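You operate a simulated robot arm through the tools that you are given. There is no shell and no other tool. Be economical: measure what you need, move in short steps, check, and stop when the job is done.

You are at the controls of a simulated robot arm. One attempt, no reset.

Task
Set the bolted board to 230 V, 60 Hz and address FOUR.
Fine: move the blue plug over; save it last with the green key.

Only the result counts: the job must be done as asked and must still hold three seconds after the hand-in. Knocking over, shifting, dropping, spilling or breaking anything else fails it.

Robot
A 6-joint arm with a two-finger parallel gripper, fixed in place. Base frame: the origin is at the foot of the arm, x ahead of it, y to its left, z up; the work surface is at about z = 800. Readings come in mm, degrees, newtons and seconds.
With the tool pointing down near the work surface it reaches from about 240 to 640 mm from the base axis. Its first joint turns from -66.0 to 66.0 degrees. Payload 2.7 kg.
The TCP is the grasp point between the finger pads, 23 mm short of the fingertips. In the tool frame z runs along the fingers and y along their closing line. The gripper opens to 94 mm. The fingers are 38 mm wide and 10 mm thick; the gripper's body (54 by 96 mm) begins 39 mm behind the TCP.
Orientation is that of the tool frame in the base frame, as a unit quaternion [x, y, z, w]. With the fingers straight down and closing along the base's y, the tool's x points along the base's -x, its y along +y and its z along -z.

Tools
- The arm moves only by the tool jog_arm. Its argument "deltas" is a list of rows, each a list of 2 entries, a list of its own where there are three numbers: the shift along the tool's x, y, z in m, then the turn, a rotation vector about the tool's x, y, z in rad. In form: [[[x, y, z], [rx, ry, rz]], ...]. A call has 1 to 12 rows; each row shifts and turns the commanded pose from where the row before left it, along the tool's axes as they then stand. "claw" is the gripper command, from -1 (fully open) to 1 (shut), values between in proportion, set as the call begins (left out, the last holds). Rows are played at 5 a second. More than 50 mm and 8.6 degrees between two rows, or a gripper value outside its range, and nothing of the call is played. Where a pose cannot be reached the arm comes as near as it can. A force on the tool above 50 N (or 10 N above the force at the start of the call, whichever is more), or a blocked arm, ends the call early, and 0.2 s more pass. Each finger travels about 45 mm/s and halts on what it meets, pressing with about 35 N; the grip force reading is that of the motor and also rises with nothing between the fingers. The clock runs only during rows and for 0.2 s after the last one: add rows that do not move to give the fingers time. It gives the time, the measured TCP pose, the force on the tool (base axes), the opening and the grip force at its end, in the units of the frame above (readings bear some noise).
- Cameras (640 x 400 px; columns grow to the right, rows downward): "scene" is fixed at [74.6, -432.2, 1404.8]; the picture's right is [0.78, -0.62, 0.00], its down [-0.35, -0.45, -0.82] and it looks along [0.51, 0.64, -0.57] (base axes); focal length 319 px, centre (320, 200). "wrist" rides on the gripper at [86, 16, -74] in the tool frame; the picture's right is [-0.18, 0.98, 0.00], its down [-0.58, -0.11, -0.81] and it looks along [-0.79, -0.15, 0.59] (tool axes); focal length 243 px, centre (320, 200). There is no depth. A picture from a camera that has moved, and an enlarged one, comes with that camera's place and axes in the base frame and with its lens.
- capture(camera): a new picture of that camera. It takes no simulated time.
- enlarge(camera, box): a new picture of the part [left, top, right, bottom] of that camera's present view, enlarged. It takes no simulated time.
- sign_off(): hands the job in; it is judged then, once.

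Go step by step. Nothing tells you positions but the pictures and the camera data: compare them with the known pose of the tool, close in by small moves and look again before you grip or let go. The budget is 120 turns and 84 pictures, counting those below and the enlarged ones. Unless the task says otherwise, let go and move clear before handing in, and close with one line.

The tools are called after "Request:" as name(argument=value, ...) on one line, values as JSON. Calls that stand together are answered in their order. jog_arm: Moves the arm, as the interface text tells. Its arguments: {"type":"object","properties":{"deltas":{"type":"array"},"claw":{"type":"number"}},"required":["deltas"]} The other tools are called the same way: capture (camera) takes a picture; enlarge (camera, box) takes an enlarged picture of a part of a camera's view; sign_off () hands the job in.

At the start:

```text
clock: 0.0
eef_pos: [343.9, 33.1, 1125.3]
tool_rot: [0.0, 1.0, 0.0, 0.0]
wrist_force: [0.3, -0.3, 0.0]
width: 94.3
grip_force: 0.0
```

scene: 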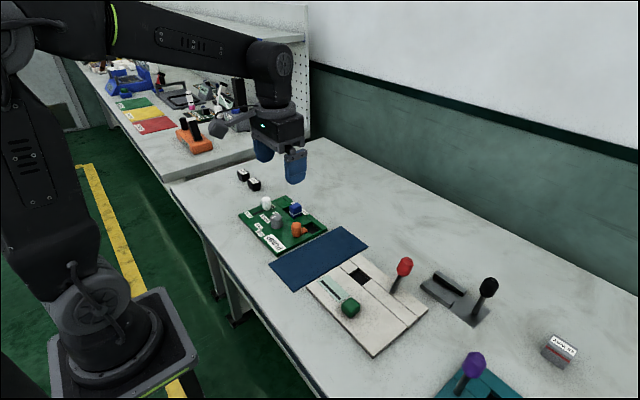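
wrist: 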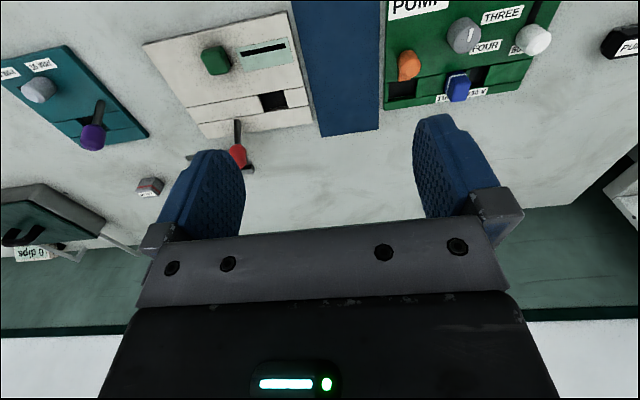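

I see several boards: a green one, a white one, a teal one and some loose items. I'll zoom in to read the labels and find which board is bolted.

Request:
enlarge(camera="scene", box=[220, 160, 340, 260])

Request:
enlarge(camera="scene", box=[260, 220, 440, 360])

Request:
enlarge(camera="scene", box=[410, 260, 600, 400])

Request:
enlarge(camera="wrist", box=[370, 0, 640, 130])

Request:
enlarge(camera="wrist", box=[0, 0, 330, 200])

```text
4.00 times, centred on (280, 210) of scene
camera zoom: at [74.6, -432.2, 1404.8], right [0.78, -0.62, 0.0], down [-0.35, -0.45, -0.82], along [0.51, 0.64, -0.57], focal length 1276 px, centre (480, 160)
```

zoom: 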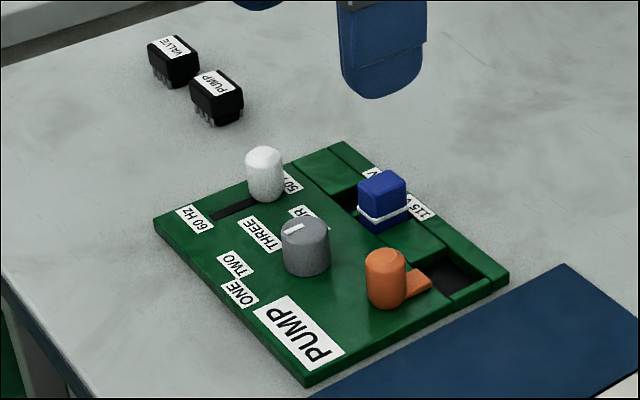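

```text
2.86 times, centred on (350, 290) of scene
camera zoom: at [74.6, -432.2, 1404.8], right [0.78, -0.62, 0.0], down [-0.35, -0.45, -0.82], along [0.51, 0.64, -0.57], focal length 912 px, centre (234, -57)
```

zoom: 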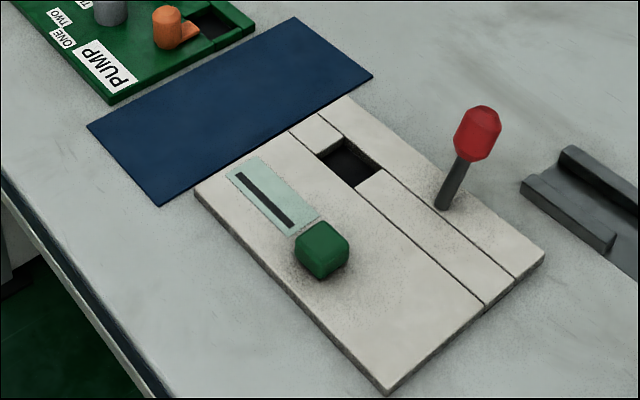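

```text
2.86 times, centred on (505, 330) of scene
camera zoom: at [74.6, -432.2, 1404.8], right [0.78, -0.62, 0.0], down [-0.35, -0.45, -0.82], along [0.51, 0.64, -0.57], focal length 912 px, centre (-209, -171)
```

zoom: 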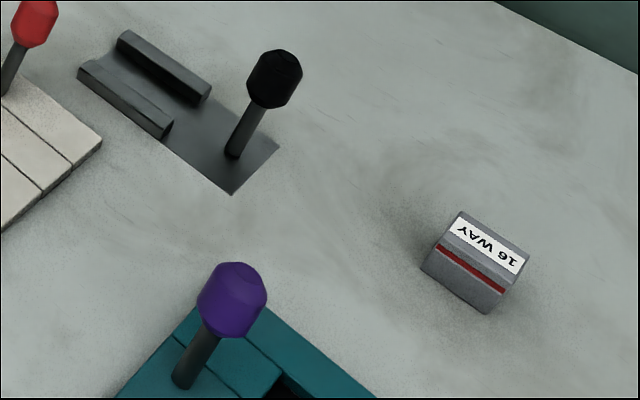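

```text
2.37 times, centred on (505, 65) of wrist
camera zoom: at [258.0, 48.4, 1201.1], right [0.18, 0.98, 0.0], down [0.58, -0.11, 0.81], along [0.79, -0.15, -0.59], focal length 575 px, centre (-118, 520)
```

zoom: 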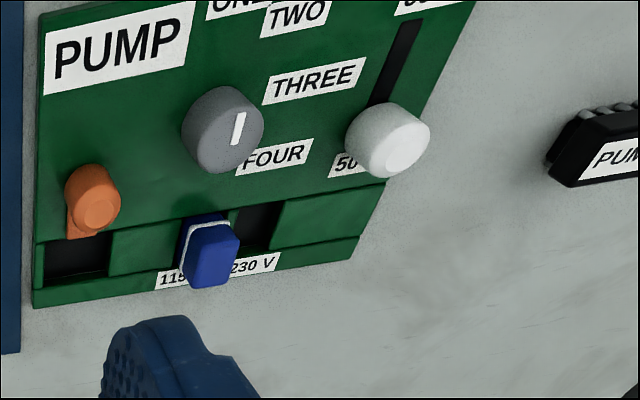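

```text
1.94 times, centred on (165, 100) of wrist
camera zoom: at [258.0, 48.4, 1201.1], right [0.18, 0.98, 0.0], down [0.58, -0.11, 0.81], along [0.79, -0.15, -0.59], focal length 470 px, centre (621, 394)
```

zoom: 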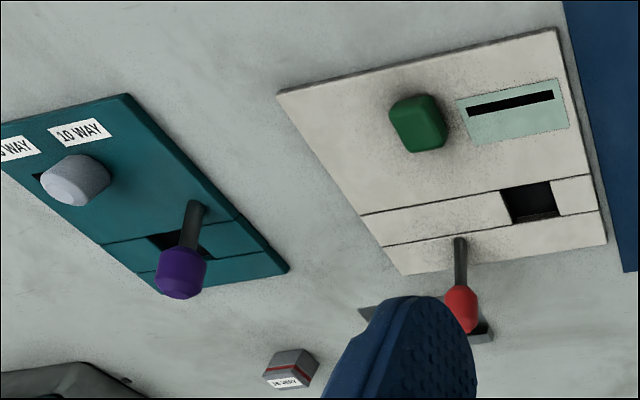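

The green board marked PUMP has a blue plug (115/230 V), a white slider (50/60 Hz) and a grey dial (ONE to FOUR). I'll move the wrist camera over for a closer look before working out what the green key and the orange part do.

Request:
jog_arm(deltas=[[[0.01, 0.042, 0.011], [0, 0, 0]], [[0.01, 0.042, 0.011], [0, 0, 0]], [[0.01, 0.042, 0.011], [0, 0, 0]], [[0.01, 0.042, 0.011], [0, 0, 0]], [[0, 0, 0], [0, 0.14, 0]], [[0, 0, 0], [0, 0.14, 0]], [[0, 0, 0], [0, 0.14, 0]], [[0, 0, 0], [0, 0, 0]]])

Request:
capture(camera="wrist")

```text
clock: 1.8
eef_pos: [304.9, 200.5, 1080.9]
tool_rot: [-0.001, 0.978, 0.0, -0.209]
wrist_force: [0.7, -0.1, 0.5]
width: 94.0
grip_force: 0.1
```

```text
76 pictures are left
camera wrist: at [256.8, 216.2, 1186.0], right [0.17, 0.98, -0.07], down [0.86, -0.11, 0.5], along [0.48, -0.15, -0.86], focal length 243 px, centre (320, 200)
```

wrist: 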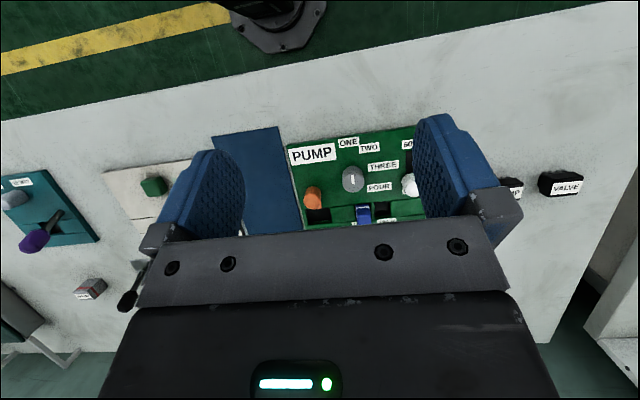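

The camera now sees the whole green board between the fingers. I'll enlarge it.

Request:
enlarge(camera="wrist", box=[280, 120, 440, 235])

Request:
enlarge(camera="scene", box=[230, 185, 334, 250])

Request:
enlarge(camera="wrist", box=[0, 130, 220, 270])

```text
3.48 times, centred on (360, 178) of wrist
camera zoom: at [256.8, 216.2, 1186.0], right [0.17, 0.98, -0.07], down [0.86, -0.11, 0.5], along [0.48, -0.15, -0.86], focal length 844 px, centre (181, 278)
```

zoom: 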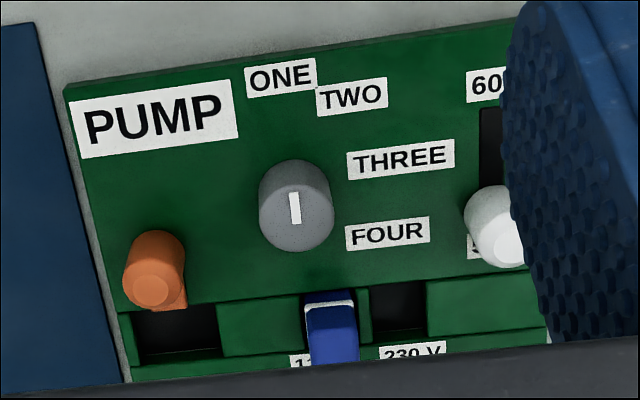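

```text
6.15 times, centred on (282, 218) of scene
camera zoom: at [74.6, -432.2, 1404.8], right [0.78, -0.62, 0.0], down [-0.35, -0.45, -0.82], along [0.51, 0.64, -0.57], focal length 1964 px, centre (554, 92)
```

zoom: 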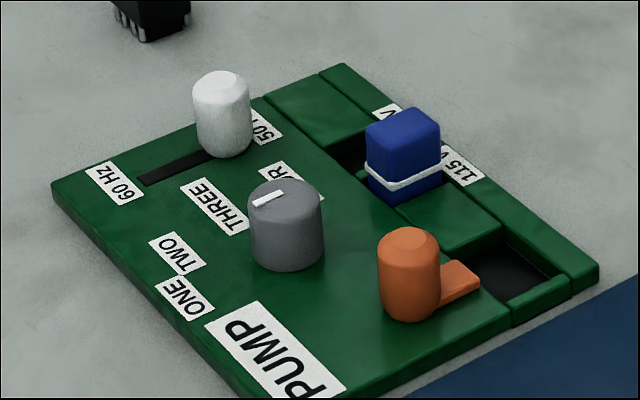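

```text
2.86 times, centred on (110, 200) of wrist
camera zoom: at [256.8, 216.2, 1186.0], right [0.17, 0.98, -0.07], down [0.86, -0.11, 0.5], along [0.48, -0.15, -0.86], focal length 693 px, centre (920, 200)
```

zoom: 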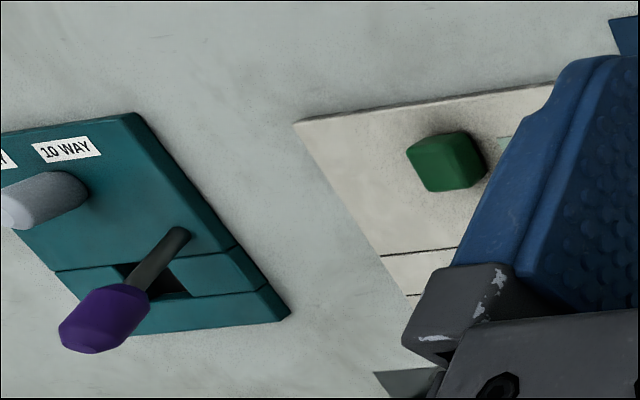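

The dial points at ONE, the slider is at 50 Hz, and the plug is in 115 V. I take the plug to be near (489, 204), so I'll level the tool and move above it with the fingers partly closed.

Request:
jog_arm(deltas=[[[0, 0, 0], [0, -0.14, 0]], [[0, 0, 0], [0, -0.14, 0]], [[0, 0, 0], [0, -0.14, 0]], [[-0.045, 0, 0.015], [0, 0, 0]], [[-0.045, 0, 0.015], [0, 0, 0]], [[-0.045, 0, 0.015], [0, 0, 0]], [[-0.045, 0.002, 0.03], [0, 0, 0]], [[0, 0.002, 0.04], [0, 0, 0]], [[0, 0, 0.035], [0, 0, 0]], [[0, 0, 0], [0, 0, 0]]], claw=-0.1)

Request:
capture(camera="wrist")

Request:
enlarge(camera="scene", box=[230, 150, 350, 250])

```text
refused: row 7 steps farther than a row can; nothing moved
```

```text
72 pictures are left
camera wrist: at [256.8, 216.2, 1186.0], right [0.17, 0.98, -0.07], down [0.86, -0.11, 0.5], along [0.48, -0.15, -0.86], focal length 243 px, centre (320, 200)
```

wrist: 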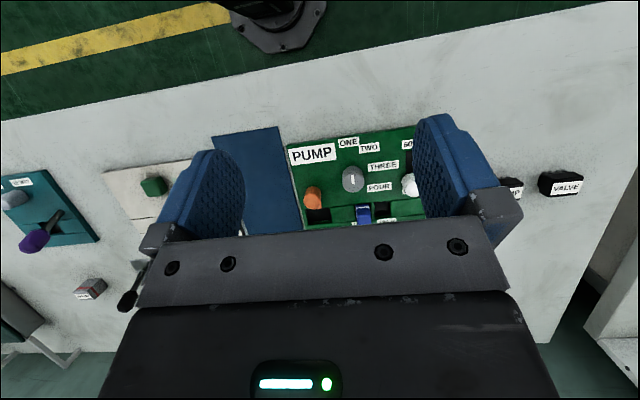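

```text
4.00 times, centred on (290, 200) of scene
camera zoom: at [74.6, -432.2, 1404.8], right [0.78, -0.62, 0.0], down [-0.35, -0.45, -0.82], along [0.51, 0.64, -0.57], focal length 1276 px, centre (440, 200)
```

zoom: 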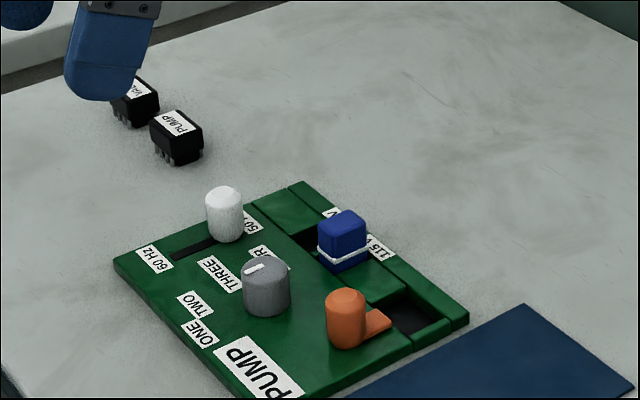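

The last move was refused because one row was too long, so the arm hasn't moved. I'll repeat it with shorter steps.

Request:
jog_arm(deltas=[[[0, 0, 0], [0, -0.14, 0]], [[0, 0, 0], [0, -0.14, 0]], [[0, 0, 0], [0, -0.14, 0]], [[-0.04, 0, 0.015], [0, 0, 0]], [[-0.04, 0, 0.015], [0, 0, 0]], [[-0.04, 0, 0.015], [0, 0, 0]], [[-0.04, 0.002, 0.025], [0, 0, 0]], [[-0.02, 0.002, 0.04], [0, 0, 0]], [[0, 0, 0.04], [0, 0, 0]], [[0, 0, 0], [0, 0, 0]]], claw=-0.1)

Request:
capture(camera="wrist")

```text
clock: 4.0
eef_pos: [485.7, 204.3, 931.9]
tool_rot: [0.0, 1.0, 0.0, 0.001]
wrist_force: [0.0, 0.6, 1.0]
width: 51.9
grip_force: 0.0
```

```text
70 pictures are left
camera wrist: at [398.9, 221.2, 1006.5], right [0.18, 0.98, 0.0], down [0.58, -0.11, 0.81], along [0.79, -0.15, -0.59], focal length 243 px, centre (320, 200)
```

wrist: 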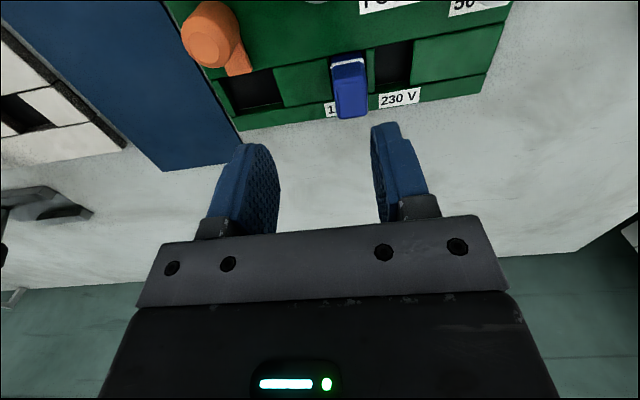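

The plug sits just up and right of the finger line. I'll zoom in on it.

Request:
enlarge(camera="wrist", box=[270, 20, 430, 130])

```text
3.64 times, centred on (350, 75) of wrist
camera zoom: at [398.9, 221.2, 1006.5], right [0.18, 0.98, 0.0], down [0.58, -0.11, 0.81], along [0.79, -0.15, -0.59], focal length 882 px, centre (211, 654)
```

zoom: 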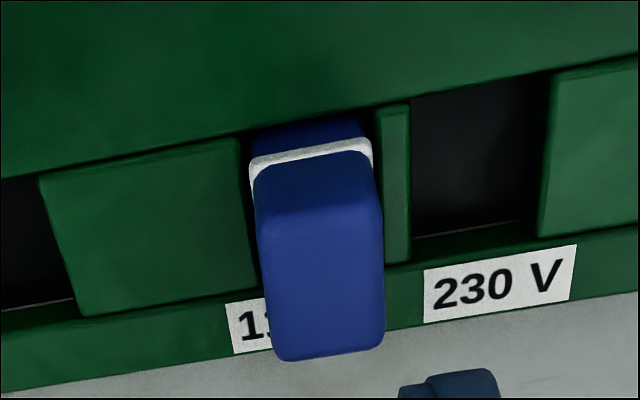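

From the wrist view I place the plug near (495, 226) with its top at about z=850, and the 230 V hole near (495, 259). I'll go down to just above the plug and check the alignment.

Request:
jog_arm(deltas=[[[-0.0093, 0.0212, 0.01], [0, 0, 0]], [[0, 0, 0.03], [0, 0, 0]], [[0, 0, 0], [0, 0, 0]]])

Request:
capture(camera="wrist")

Request:
enlarge(camera="scene", box=[240, 160, 340, 240])

```text
clock: 4.8
eef_pos: [493.9, 225.8, 891.9]
tool_rot: [0.0, 1.0, 0.0, 0.001]
wrist_force: [0.2, -0.5, 0.0]
width: 51.6
grip_force: 0.1
```

```text
68 pictures are left
camera wrist: at [407.0, 241.6, 966.5], right [0.18, 0.98, 0.0], down [0.58, -0.11, 0.81], along [0.79, -0.15, -0.59], focal length 243 px, centre (320, 200)
```

wrist: 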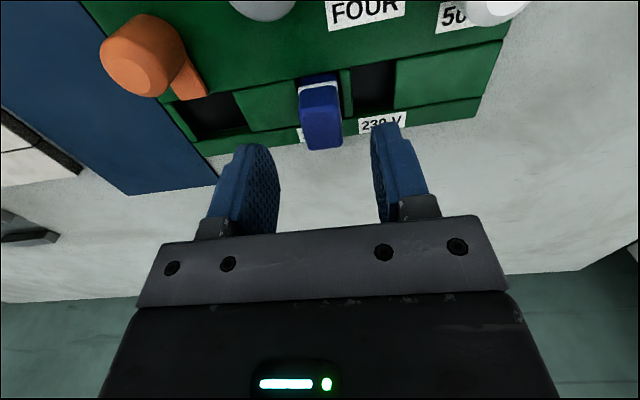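

```text
5.00 times, centred on (290, 200) of scene
camera zoom: at [74.6, -432.2, 1404.8], right [0.78, -0.62, 0.0], down [-0.35, -0.45, -0.82], along [0.51, 0.64, -0.57], focal length 1596 px, centre (470, 200)
```

zoom: 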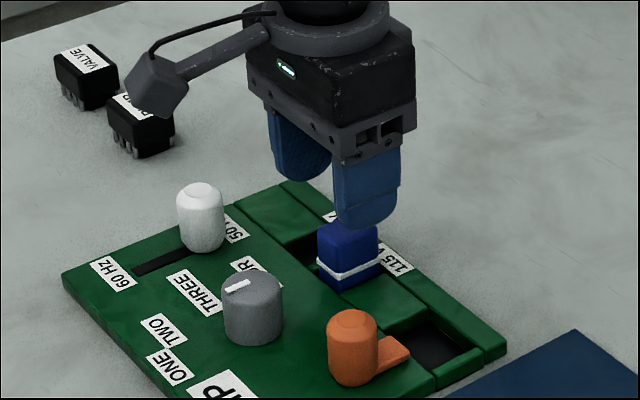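

The fingers straddle the plug, but the two views suggest its top is a little lower, around z=835. I'll zoom in to refine that.

Request:
enlarge(camera="wrist", box=[260, 60, 420, 160])

Request:
enlarge(camera="scene", box=[280, 180, 328, 210])

```text
4.00 times, centred on (340, 110) of wrist
camera zoom: at [407.0, 241.6, 966.5], right [0.18, 0.98, 0.0], down [0.58, -0.11, 0.81], along [0.79, -0.15, -0.59], focal length 970 px, centre (240, 560)
```

zoom: 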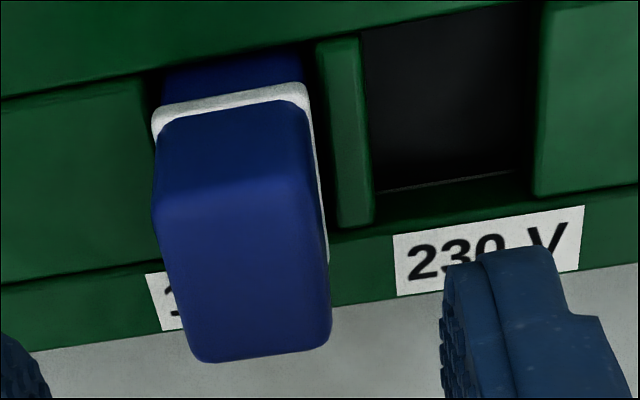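

```text
13.33 times, centred on (304, 195) of scene
camera zoom: at [74.6, -432.2, 1404.8], right [0.78, -0.62, 0.0], down [-0.35, -0.45, -0.82], along [0.51, 0.64, -0.57], focal length 4255 px, centre (533, 267)
```

zoom: 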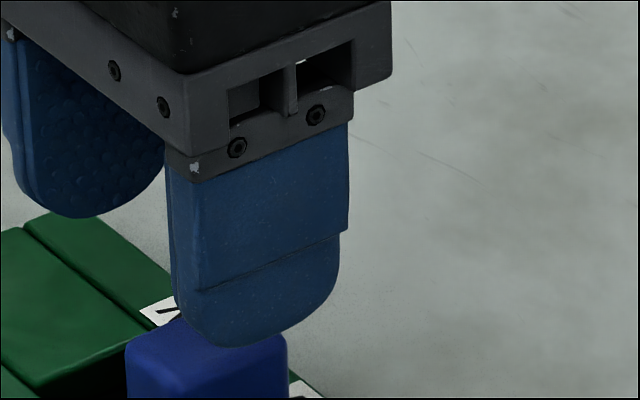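

The refined numbers are: plug centre (499, 225.8), top z≈844, board rim z≈814, and holes about 33.5 mm apart along +y. I'll lower over the plug and close.

Request:
jog_arm(deltas=[[[-0.005, 0, 0.015], [0, 0, 0]], [[0, 0, 0.016], [0, 0, 0]], [[0, 0, 0.016], [0, 0, 0]], [[0, 0, 0], [0, 0, 0]]])

Request:
jog_arm(deltas=[[[0, 0, 0], [0, 0, 0]], [[0, 0, 0], [0, 0, 0]], [[0, 0, 0], [0, 0, 0]], [[0, 0, 0], [0, 0, 0]]], claw=1)

Request:
capture(camera="wrist")

```text
clock: 5.8
eef_pos: [499.5, 225.1, 844.0]
tool_rot: [0.001, 1.0, 0.0, 0.001]
wrist_force: [0.0, -0.4, -0.6]
width: 51.4
grip_force: 0.2
```

```text
clock: 6.8
eef_pos: [499.5, 226.7, 844.6]
tool_rot: [0.001, 1.0, -0.001, 0.001]
wrist_force: [0.0, 0.0, 0.4]
width: 23.2
grip_force: 35.2
```

```text
64 pictures are left
camera wrist: at [412.5, 241.4, 920.3], right [0.18, 0.98, 0.0], down [0.58, -0.11, 0.81], along [0.79, -0.15, -0.59], focal length 243 px, centre (320, 200)
```

wrist: 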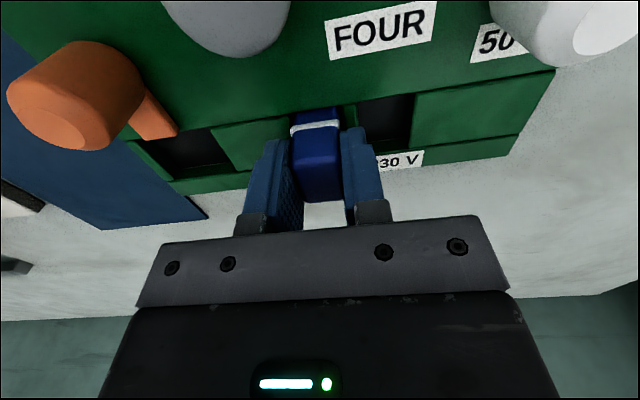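

The plug is gripped with an opening of 23 mm. I'll lift it straight up.

Request:
jog_arm(deltas=[[[0, 0, -0.006], [0, 0, 0]], [[0, 0, -0.01], [0, 0, 0]], [[0, 0, -0.012], [0, 0, 0]], [[0, 0, -0.012], [0, 0, 0]], [[0, 0, 0], [0, 0, 0]]])

Request:
capture(camera="wrist")

Request:
enlarge(camera="scene", box=[240, 160, 340, 240])

```text
clock: 8.0
eef_pos: [500.3, 226.1, 885.8]
tool_rot: [-0.001, 1.0, 0.0, -0.001]
wrist_force: [0.7, 0.4, 0.3]
width: 23.1
grip_force: 34.6
```

```text
63 pictures are left
camera wrist: at [412.2, 241.7, 961.1], right [0.18, 0.98, 0.0], down [0.58, -0.11, 0.81], along [0.79, -0.15, -0.59], focal length 243 px, centre (320, 200)
```

wrist: 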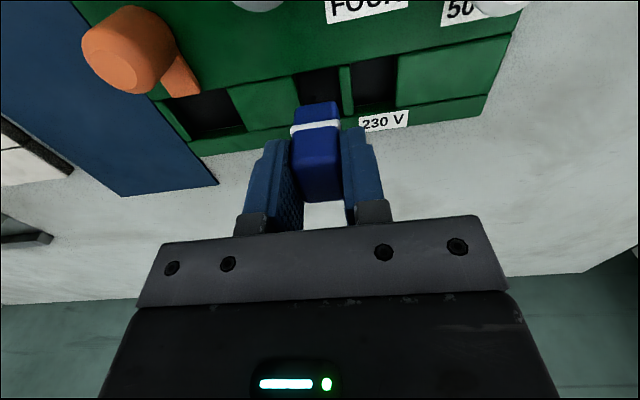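

```text
5.00 times, centred on (290, 200) of scene
camera zoom: at [74.6, -432.2, 1404.8], right [0.78, -0.62, 0.0], down [-0.35, -0.45, -0.82], along [0.51, 0.64, -0.57], focal length 1596 px, centre (470, 200)
```

zoom: 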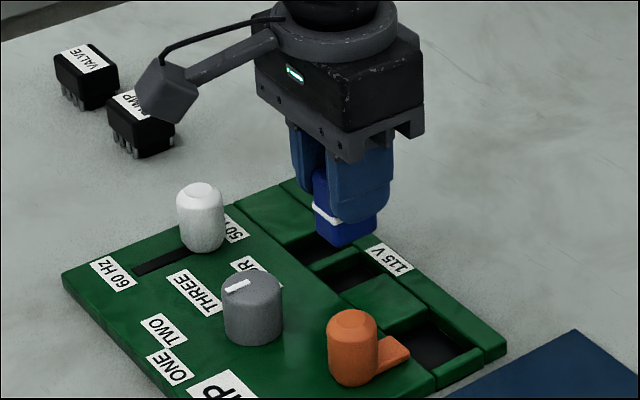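

The plug is clear of the 115 V socket. I'll shift it +33.5 mm in y and check how it sits over the 230 V hole.

Request:
jog_arm(deltas=[[[0, 0.0168, 0], [0, 0, 0]], [[0, 0.0168, 0], [0, 0, 0]], [[0, 0, 0.012], [0, 0, 0]], [[0, 0, 0], [0, 0, 0]]])

Request:
enlarge(camera="wrist", box=[240, 60, 400, 160])

Request:
enlarge(camera="scene", box=[260, 180, 324, 230])

```text
clock: 9.0
eef_pos: [498.4, 259.4, 872.8]
tool_rot: [0.0, 1.0, 0.0, 0.0]
wrist_force: [-1.1, 0.8, -0.7]
width: 23.2
grip_force: 35.2
```

```text
4.00 times, centred on (320, 110) of wrist
camera zoom: at [412.1, 275.3, 948.7], right [0.18, 0.98, 0.0], down [0.58, -0.11, 0.81], along [0.79, -0.15, -0.59], focal length 970 px, centre (320, 560)
```

zoom: 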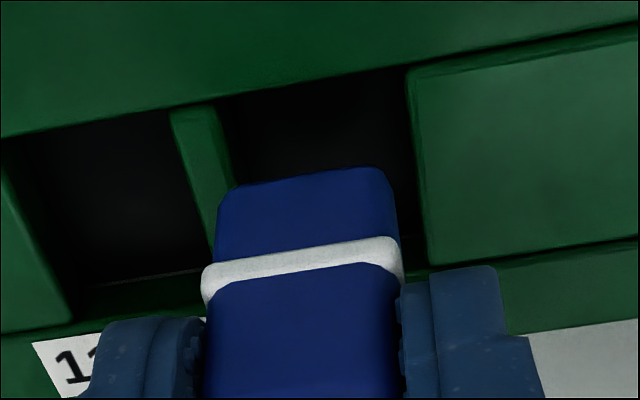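

```text
8.00 times, centred on (292, 205) of scene
camera zoom: at [74.6, -432.2, 1404.8], right [0.78, -0.62, 0.0], down [-0.35, -0.45, -0.82], along [0.51, 0.64, -0.57], focal length 2553 px, centre (544, 160)
```

zoom: 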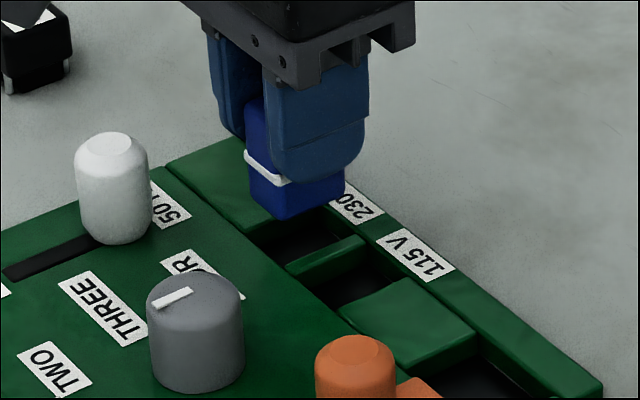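

The plug lines up with the hole at about y=260. I'll lower it in, watching the force.

Request:
jog_arm(deltas=[[[0, 0.0003, 0.008], [0, 0, 0]], [[0, 0, 0.008], [0, 0, 0]], [[0, 0, 0.006], [0, 0, 0]], [[0, 0, 0.006], [0, 0, 0]], [[0, 0, 0], [0, 0, 0]]])

Request:
enlarge(camera="wrist", box=[240, 60, 400, 160])

Request:
enlarge(camera="scene", box=[260, 180, 324, 230])

```text
clock: 10.2
eef_pos: [499.9, 261.0, 845.4]
tool_rot: [0.001, 1.0, 0.0, 0.002]
wrist_force: [-1.4, 0.0, 4.7]
width: 23.1
grip_force: 35.3
```

```text
4.00 times, centred on (320, 110) of wrist
camera zoom: at [413.0, 275.8, 920.1], right [0.18, 0.98, 0.0], down [0.58, -0.11, 0.81], along [0.79, -0.15, -0.59], focal length 970 px, centre (320, 560)
```

zoom: 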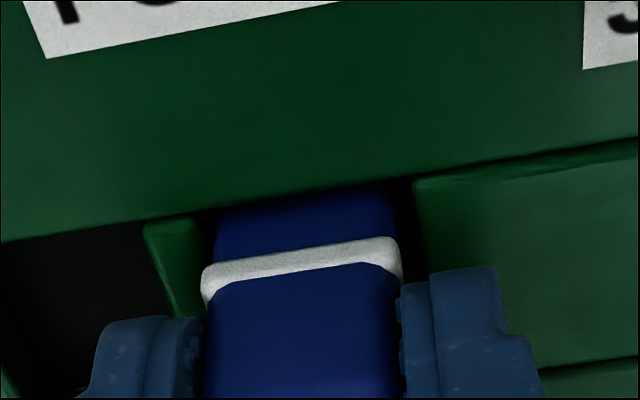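

```text
8.00 times, centred on (292, 205) of scene
camera zoom: at [74.5, -432.3, 1404.8], right [0.78, -0.62, 0.0], down [-0.35, -0.45, -0.82], along [0.51, 0.64, -0.57], focal length 2553 px, centre (544, 160)
```

zoom: 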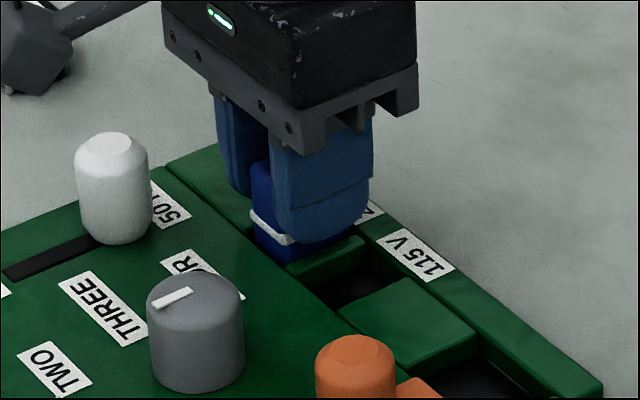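

The plug is in the hole and just touching bottom (about 5 N). I'll press a little further, then open slightly and lift off.

Request:
jog_arm(deltas=[[[0, 0, 0.001], [0, 0, 0]], [[0, 0, 0.001], [0, 0, 0]], [[0, 0, 0], [0, 0, 0]]])

Request:
jog_arm(deltas=[[[0, 0, 0], [0, 0, 0]], [[0, 0, 0], [0, 0, 0]], [[0, 0, 0], [0, 0, 0]]], claw=-0.1)

Request:
jog_arm(deltas=[[[0, 0, -0.02], [0, 0, 0]], [[0, 0, -0.035], [0, 0, 0]], [[0, 0, -0.035], [0, 0, 0]], [[0, 0, 0], [0, 0, 0]]])

Request:
capture(camera="wrist")

Request:
enlarge(camera="scene", box=[240, 170, 340, 250])

```text
clock: 11.0
eef_pos: [500.8, 259.7, 844.9]
tool_rot: [0.0, 1.0, 0.001, 0.003]
wrist_force: [-3.3, -3.5, 23.0]
width: 22.9
grip_force: 34.7
```

```text
clock: 11.8
eef_pos: [500.3, 260.4, 840.9]
tool_rot: [0.0, 1.0, 0.0, 0.0]
wrist_force: [-0.2, 0.1, 0.2]
width: 51.6
grip_force: 0.0
```

```text
clock: 12.8
eef_pos: [499.1, 260.7, 931.7]
tool_rot: [0.0, 1.0, -0.001, 0.0]
wrist_force: [0.4, -0.3, -0.4]
width: 51.8
grip_force: 0.0
```

```text
57 pictures are left
camera wrist: at [412.7, 275.5, 1008.2], right [0.18, 0.98, 0.0], down [0.58, -0.11, 0.81], along [0.79, -0.15, -0.59], focal length 243 px, centre (320, 200)
```

wrist: 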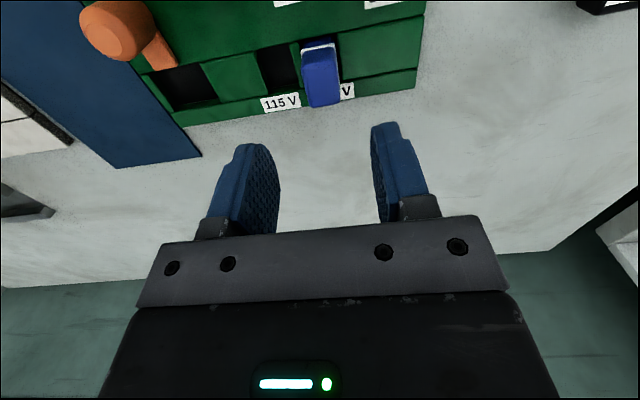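

```text
5.00 times, centred on (290, 210) of scene
camera zoom: at [74.6, -432.2, 1404.8], right [0.78, -0.62, 0.0], down [-0.35, -0.45, -0.82], along [0.51, 0.64, -0.57], focal length 1596 px, centre (470, 150)
```

zoom: 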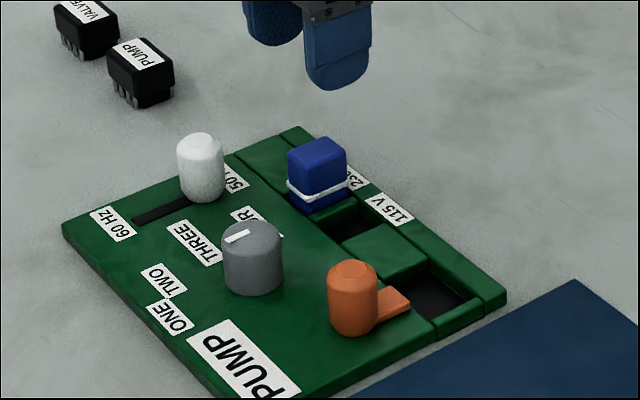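

The plug now sits at 230 V. I'll compare its height with the first picture using the same crop.

Request:
enlarge(camera="scene", box=[230, 185, 334, 250])

```text
6.15 times, centred on (282, 218) of scene
camera zoom: at [74.6, -432.2, 1404.8], right [0.78, -0.62, 0.0], down [-0.35, -0.45, -0.82], along [0.51, 0.64, -0.57], focal length 1964 px, centre (554, 92)
```

zoom: 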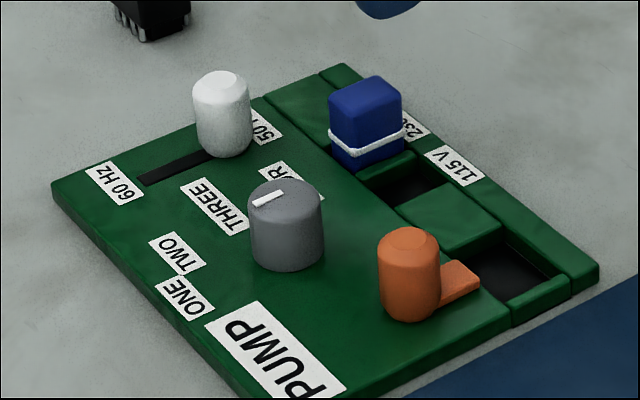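

The plug height matches its original seating, so it's fully in. The slider comes next, and I take its knob to be near (445, 302). I'll move above it and look.

Request:
jog_arm(deltas=[[[0.03, 0.02, 0], [0, 0, 0]], [[0.025, 0.02, 0], [0, 0, 0]], [[0, 0, 0], [0, 0, 0]]])

Request:
capture(camera="wrist")

Request:
enlarge(camera="wrist", box=[240, 0, 400, 100])

```text
clock: 13.6
eef_pos: [442.8, 301.9, 932.4]
tool_rot: [0.0, 1.0, 0.0, 0.001]
wrist_force: [-0.5, 0.1, 0.1]
width: 51.5
grip_force: 0.2
```

```text
54 pictures are left
camera wrist: at [356.9, 317.7, 1008.2], right [0.18, 0.98, 0.0], down [0.58, -0.11, 0.81], along [0.79, -0.15, -0.59], focal length 243 px, centre (320, 200)
```

wrist: 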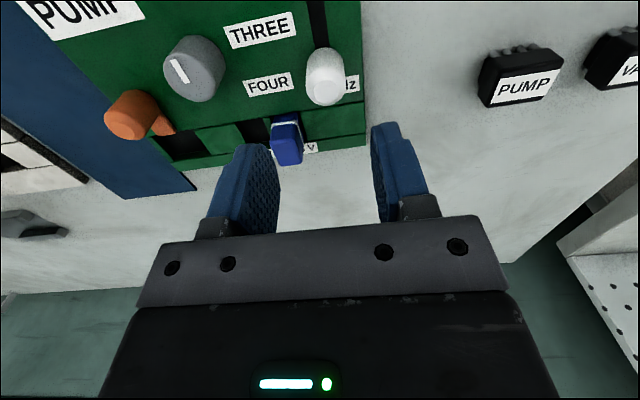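

```text
4.00 times, centred on (320, 50) of wrist
camera zoom: at [356.9, 317.7, 1008.2], right [0.18, 0.98, 0.0], down [0.58, -0.11, 0.81], along [0.79, -0.15, -0.59], focal length 970 px, centre (320, 800)
```

zoom: 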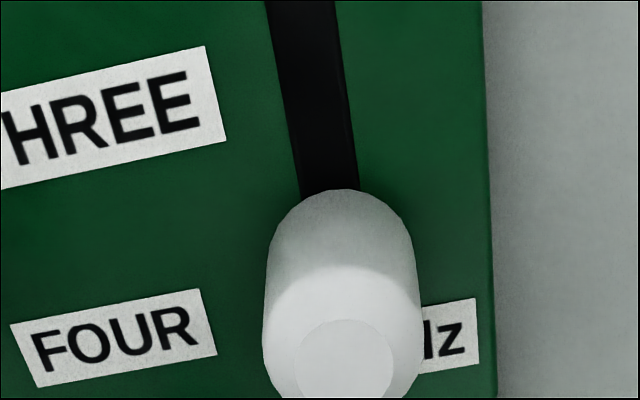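

The slider knob is near (447, 305), 26 mm wide, with its top at z≈846. I'll lower around it and grip.

Request:
jog_arm(deltas=[[[-0.004, 0.0035, 0.03], [0, 0, 0]], [[0, 0, 0.03], [0, 0, 0]], [[0, 0, 0.014], [0, 0, 0]], [[0, 0, 0.013], [0, 0, 0]], [[0, 0, 0], [0, 0, 0]]])

Request:
capture(camera="wrist")

Request:
enlarge(camera="scene", box=[230, 165, 334, 230])

```text
clock: 14.8
eef_pos: [448.8, 302.9, 846.7]
tool_rot: [0.001, 1.0, 0.0, 0.001]
wrist_force: [-0.5, 0.8, 0.9]
width: 51.5
grip_force: 0.1
```

```text
52 pictures are left
camera wrist: at [361.7, 318.4, 921.6], right [0.18, 0.98, 0.0], down [0.58, -0.11, 0.81], along [0.79, -0.15, -0.59], focal length 243 px, centre (320, 200)
```

wrist: 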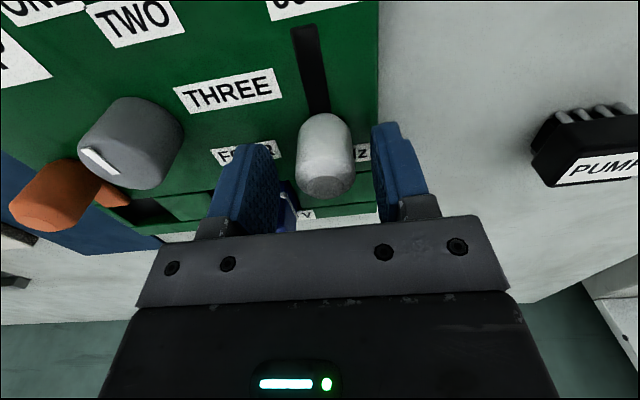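

```text
6.15 times, centred on (282, 198) of scene
camera zoom: at [74.6, -432.2, 1404.8], right [0.78, -0.62, 0.0], down [-0.35, -0.45, -0.82], along [0.51, 0.64, -0.57], focal length 1964 px, centre (554, 215)
```

zoom: 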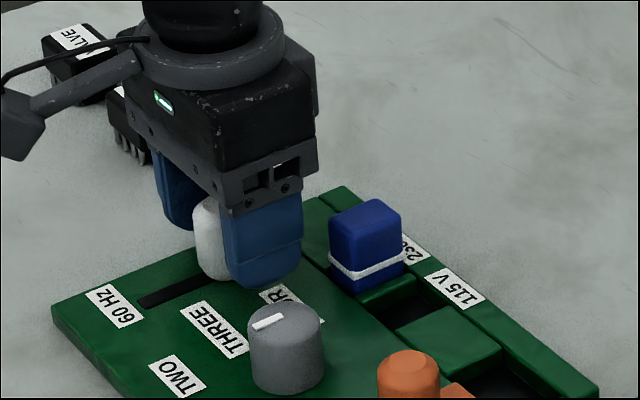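

The fingers straddle the knob, and the slot ends at about x≈397 on the 60 Hz side. I'll close and drag it toward −x.

Request:
jog_arm(deltas=[[[0, 0, 0], [0, 0, 0]], [[0, 0, 0], [0, 0, 0]], [[0, 0, 0], [0, 0, 0]], [[0, 0, 0], [0, 0, 0]]], claw=1)

Request:
jog_arm(deltas=[[[0.005, 0, 0], [0, 0, 0]], [[0.008, 0, 0], [0, 0, 0]], [[0.008, 0, 0], [0, 0, 0]], [[0.007, 0, 0], [0, 0, 0]], [[0, 0, 0], [0, 0, 0]]])

Request:
capture(camera="wrist")

```text
clock: 15.8
eef_pos: [448.4, 305.9, 846.3]
tool_rot: [0.0, 1.0, 0.002, 0.002]
wrist_force: [0.4, 32.7, -8.2]
width: 27.1
grip_force: 45.1
```

```text
clock: 17.0
eef_pos: [419.7, 305.2, 846.0]
tool_rot: [-0.001, 1.0, 0.001, 0.001]
wrist_force: [1.1, 26.8, -2.8]
width: 26.9
grip_force: 44.6
```

```text
50 pictures are left
camera wrist: at [333.1, 321.2, 921.8], right [0.18, 0.98, 0.0], down [0.58, -0.11, 0.81], along [0.79, -0.15, -0.59], focal length 243 px, centre (320, 200)
```

wrist: 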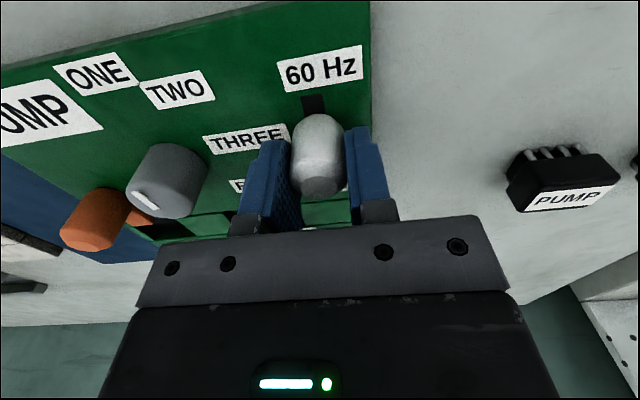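

The knob is sliding. I'll relieve the side load by shifting +y about 2 mm and keep going in small steps to the end stop.

Request:
jog_arm(deltas=[[[0, 0.002, 0], [0, 0, 0]], [[0.005, 0, 0], [0, 0, 0]], [[0.005, 0, 0], [0, 0, 0]], [[0.003, 0, 0], [0, 0, 0]], [[0, 0, 0], [0, 0, 0]]])

Request:
enlarge(camera="wrist", box=[240, 50, 400, 150])

Request:
enlarge(camera="scene", box=[230, 165, 334, 230])

```text
clock: 18.2
eef_pos: [408.0, 306.6, 846.2]
tool_rot: [0.0, 1.0, 0.001, 0.001]
wrist_force: [8.0, 9.6, 11.0]
width: 27.0
grip_force: 45.3
```

```text
4.00 times, centred on (320, 100) of wrist
camera zoom: at [321.0, 321.5, 921.9], right [0.18, 0.98, 0.0], down [0.58, -0.11, 0.81], along [0.79, -0.15, -0.59], focal length 970 px, centre (320, 600)
```

zoom: 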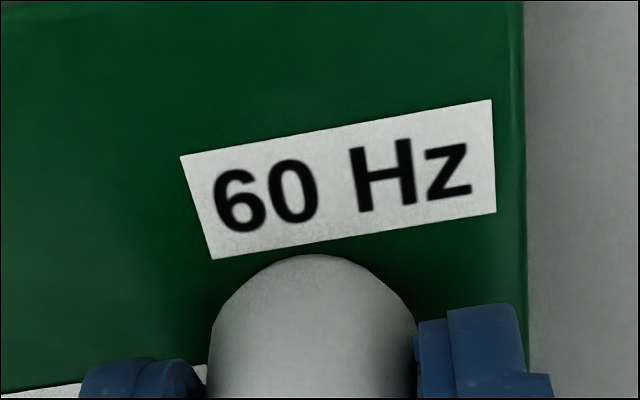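

```text
6.15 times, centred on (282, 198) of scene
camera zoom: at [74.7, -432.1, 1404.9], right [0.78, -0.62, 0.0], down [-0.35, -0.45, -0.82], along [0.51, 0.64, -0.57], focal length 1964 px, centre (554, 215)
```

zoom: 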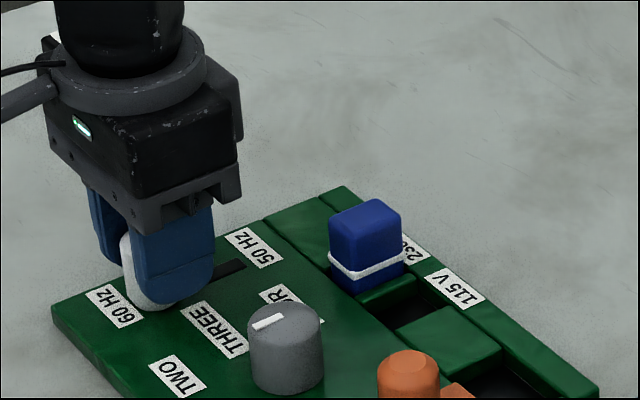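

The knob has travelled about 40 mm and resistance is starting to show. I'll nudge 2 mm more to confirm the stop.

Request:
jog_arm(deltas=[[[0.001, 0, 0], [0, 0, 0]], [[0.001, 0, 0], [0, 0, 0]], [[0, 0, 0], [0, 0, 0]]])

```text
clock: 19.0
eef_pos: [407.2, 306.8, 845.5]
tool_rot: [0.0, 1.0, 0.001, 0.003]
wrist_force: [23.5, 5.6, 0.9]
width: 26.7
grip_force: 45.2
```

That's a firm end stop at 60 Hz. I'll release, lift, and move toward the dial.

Request:
jog_arm(deltas=[[[0, 0, 0], [0, 0, 0]], [[0, 0, 0], [0, 0, 0]], [[0, 0, 0], [0, 0, 0]]], claw=-0.1)

Request:
jog_arm(deltas=[[[0, 0, -0.03], [0, 0, 0]], [[0, 0, -0.03], [0, 0, 0]], [[0, 0, -0.03], [0, 0, 0]], [[-0.02, -0.03, 0], [0, 0, 0]], [[0, -0.03, 0], [0, 0, 0]], [[0, 0, 0], [0, 0, 0]]])

Request:
capture(camera="wrist")

Request:
enlarge(camera="scene", box=[230, 185, 334, 250])

```text
clock: 19.8
eef_pos: [405.1, 305.7, 845.7]
tool_rot: [-0.001, 1.0, 0.0, 0.001]
wrist_force: [-0.1, 0.4, 0.4]
width: 51.6
grip_force: 0.0
```

```text
clock: 21.2
eef_pos: [422.6, 244.5, 935.5]
tool_rot: [0.0, 1.0, 0.0, 0.001]
wrist_force: [0.6, 0.6, 0.2]
width: 51.8
grip_force: 0.0
```

```text
47 pictures are left
camera wrist: at [337.9, 261.2, 1010.5], right [0.18, 0.98, 0.0], down [0.58, -0.11, 0.81], along [0.79, -0.15, -0.59], focal length 243 px, centre (320, 200)
```

wrist: 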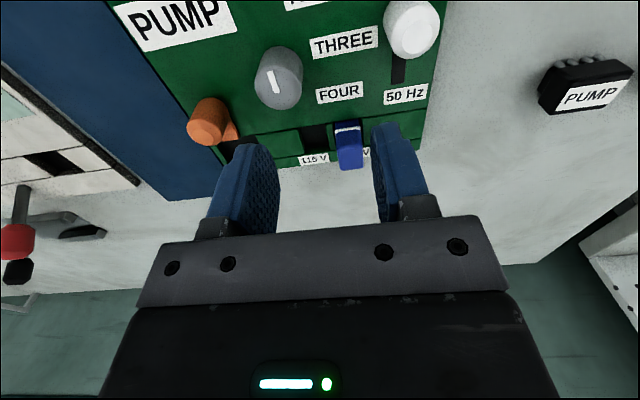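

```text
6.15 times, centred on (282, 218) of scene
camera zoom: at [74.6, -432.2, 1404.8], right [0.78, -0.62, 0.0], down [-0.35, -0.45, -0.82], along [0.51, 0.64, -0.57], focal length 1964 px, centre (554, 92)
```

zoom: 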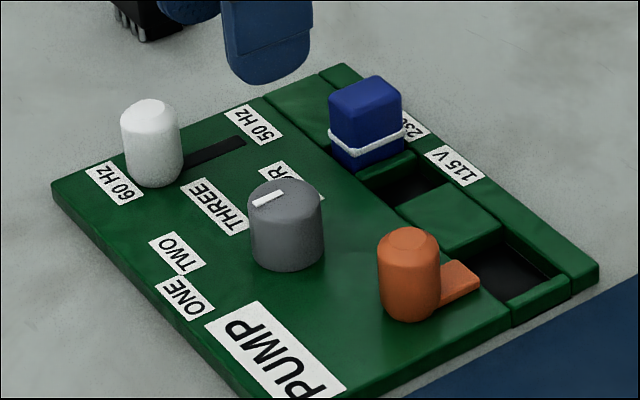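

The slider is at 60 Hz. I'll zoom in on the dial.

Request:
enlarge(camera="wrist", box=[220, 0, 380, 120])

```text
3.33 times, centred on (300, 60) of wrist
camera zoom: at [337.9, 261.2, 1010.5], right [0.18, 0.98, 0.0], down [0.58, -0.11, 0.81], along [0.79, -0.15, -0.59], focal length 809 px, centre (387, 667)
```

zoom: 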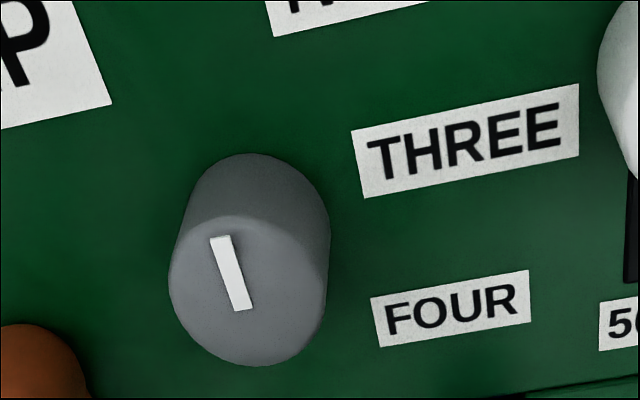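

The dial centre is about (427, 212.5) with its top at z≈839. The mark points along −x (ONE), and FOUR is about 120° away, clockwise seen from above. I'll centre over it and pre-rotate about −60° so the turn fits in one grip.

Request:
jog_arm(deltas=[[[-0.0035, -0.0315, 0], [0, 0, 0]], [[0, 0, 0.03], [0, 0, -0.147]], [[0, 0, 0], [0, 0, -0.147]], [[0, 0, 0], [0, 0, -0.147]], [[0, 0, 0], [0, 0, -0.147]], [[0, 0, 0], [0, 0, -0.147]], [[0, 0, 0], [0, 0, -0.147]], [[0, 0, 0], [0, 0, -0.147]], [[0, 0, 0], [0, 0, 0]]])

Request:
capture(camera="wrist")

Request:
enlarge(camera="scene", box=[230, 170, 334, 235])

```text
clock: 23.2
eef_pos: [428.3, 212.9, 906.6]
tool_rot: [-0.494, 0.87, -0.001, 0.0]
wrist_force: [-0.1, 0.3, 0.1]
width: 51.9
grip_force: 0.1
```

```text
44 pictures are left
camera wrist: at [370.0, 147.4, 981.0], right [-0.75, 0.66, 0.0], down [0.39, 0.44, 0.81], along [0.54, 0.6, -0.59], focal length 243 px, centre (320, 200)
```

wrist: 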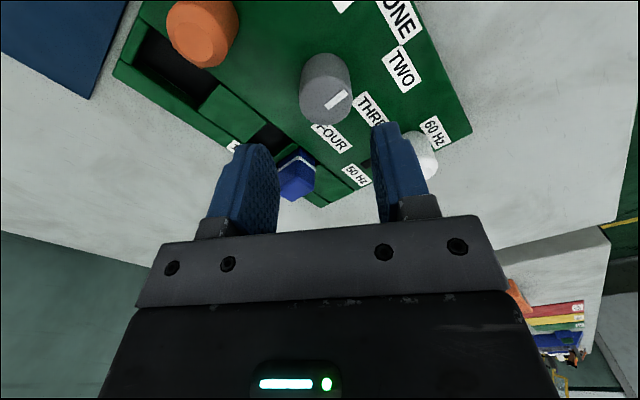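

```text
6.15 times, centred on (282, 202) of scene
camera zoom: at [74.6, -432.2, 1404.8], right [0.78, -0.62, 0.0], down [-0.35, -0.45, -0.82], along [0.51, 0.64, -0.57], focal length 1964 px, centre (554, 185)
```

zoom: 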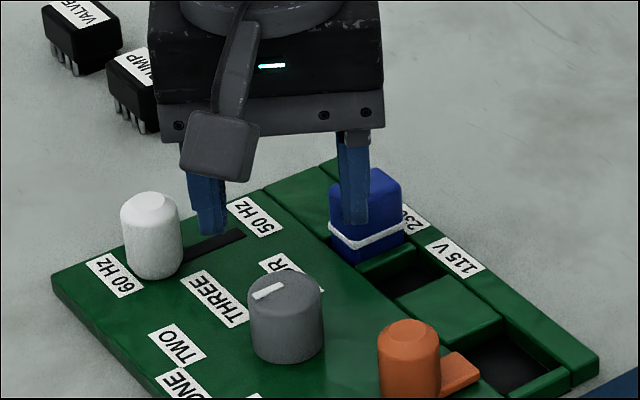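

I've rotated, and the mark still points at ONE. I'll check the centring with a zoom.

Request:
enlarge(camera="wrist", box=[260, 40, 400, 130])

```text
4.44 times, centred on (330, 85) of wrist
camera zoom: at [370.0, 147.4, 981.0], right [-0.75, 0.66, 0.0], down [0.39, 0.44, 0.81], along [0.54, 0.6, -0.59], focal length 1078 px, centre (276, 711)
```

zoom: 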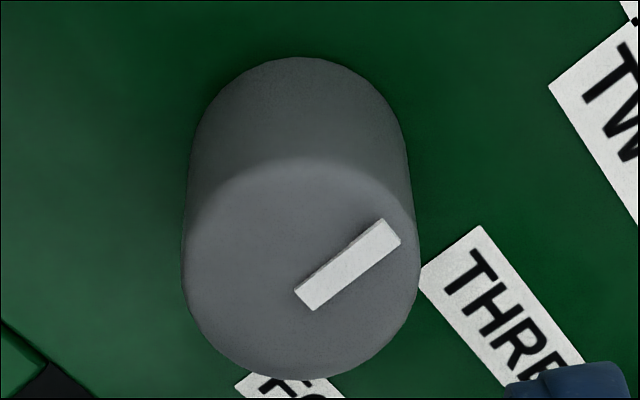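

The dial is about 2.3 mm off along the closing direction. I'll correct that, descend and grip.

Request:
jog_arm(deltas=[[[0, 0.0023, 0.02], [0, 0, 0]], [[0, 0, 0.025], [0, 0, 0]], [[0, 0, 0.0195], [0, 0, 0]], [[0, 0, 0], [0, 0, 0]]])

Request:
jog_arm(deltas=[[[0, 0, 0], [0, 0, 0]], [[0, 0, 0], [0, 0, 0]], [[0, 0, 0], [0, 0, 0]], [[0, 0, 0], [0, 0, 0]]], claw=1)

Request:
capture(camera="wrist")

```text
clock: 24.2
eef_pos: [426.8, 215.1, 841.2]
tool_rot: [-0.492, 0.87, 0.001, 0.0]
wrist_force: [-0.5, 0.6, 0.8]
width: 51.7
grip_force: 0.0
```

```text
clock: 25.2
eef_pos: [426.3, 216.8, 841.3]
tool_rot: [-0.492, 0.87, 0.001, 0.0]
wrist_force: [-16.1, 10.5, 3.3]
width: 34.0
grip_force: 44.8
```

```text
41 pictures are left
camera wrist: at [367.0, 149.4, 916.3], right [-0.75, 0.66, 0.0], down [0.39, 0.44, 0.81], along [0.53, 0.6, -0.59], focal length 243 px, centre (320, 200)
```

wrist: 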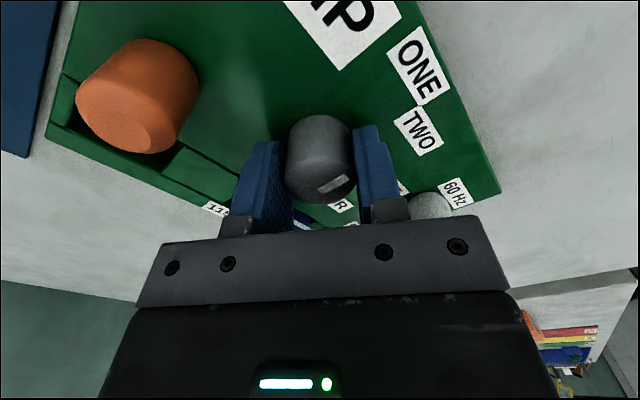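

It's gripped at 34 mm with a side load along the closing line, which I'll relieve with a 1.2 mm shift. Then I'll turn the first half.

Request:
jog_arm(deltas=[[[0, 0.0012, 0], [0, 0, 0]], [[0, 0, 0], [0, 0, 0.12]], [[0, 0, 0], [0, 0, 0.145]], [[0, 0, 0], [0, 0, 0.145]], [[0, 0, 0], [0, 0, 0.145]], [[0, 0, 0], [0, 0, 0.145]], [[0, 0, 0], [0, 0, 0.145]], [[0, 0, 0], [0, 0, 0]]])

Request:
capture(camera="wrist")

```text
clock: 27.0
eef_pos: [426.2, 214.9, 840.0]
tool_rot: [-0.091, 0.996, 0.0, 0.0]
wrist_force: [-7.0, -5.2, -2.7]
width: 33.7
grip_force: 44.4
```

```text
40 pictures are left
camera wrist: at [337.7, 214.9, 916.2], right [0.0, 1.0, 0.0], down [0.59, 0.0, 0.81], along [0.81, 0.0, -0.59], focal length 243 px, centre (320, 200)
```

wrist: 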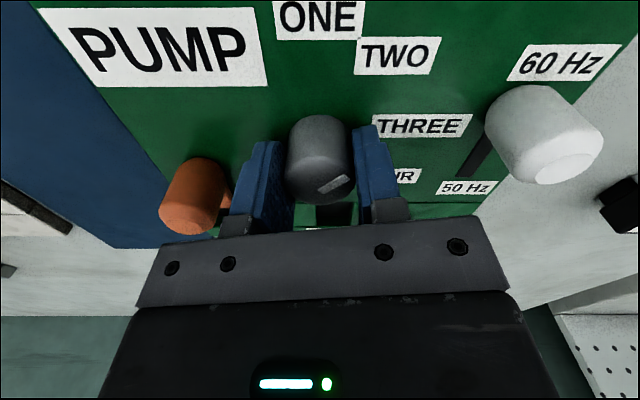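

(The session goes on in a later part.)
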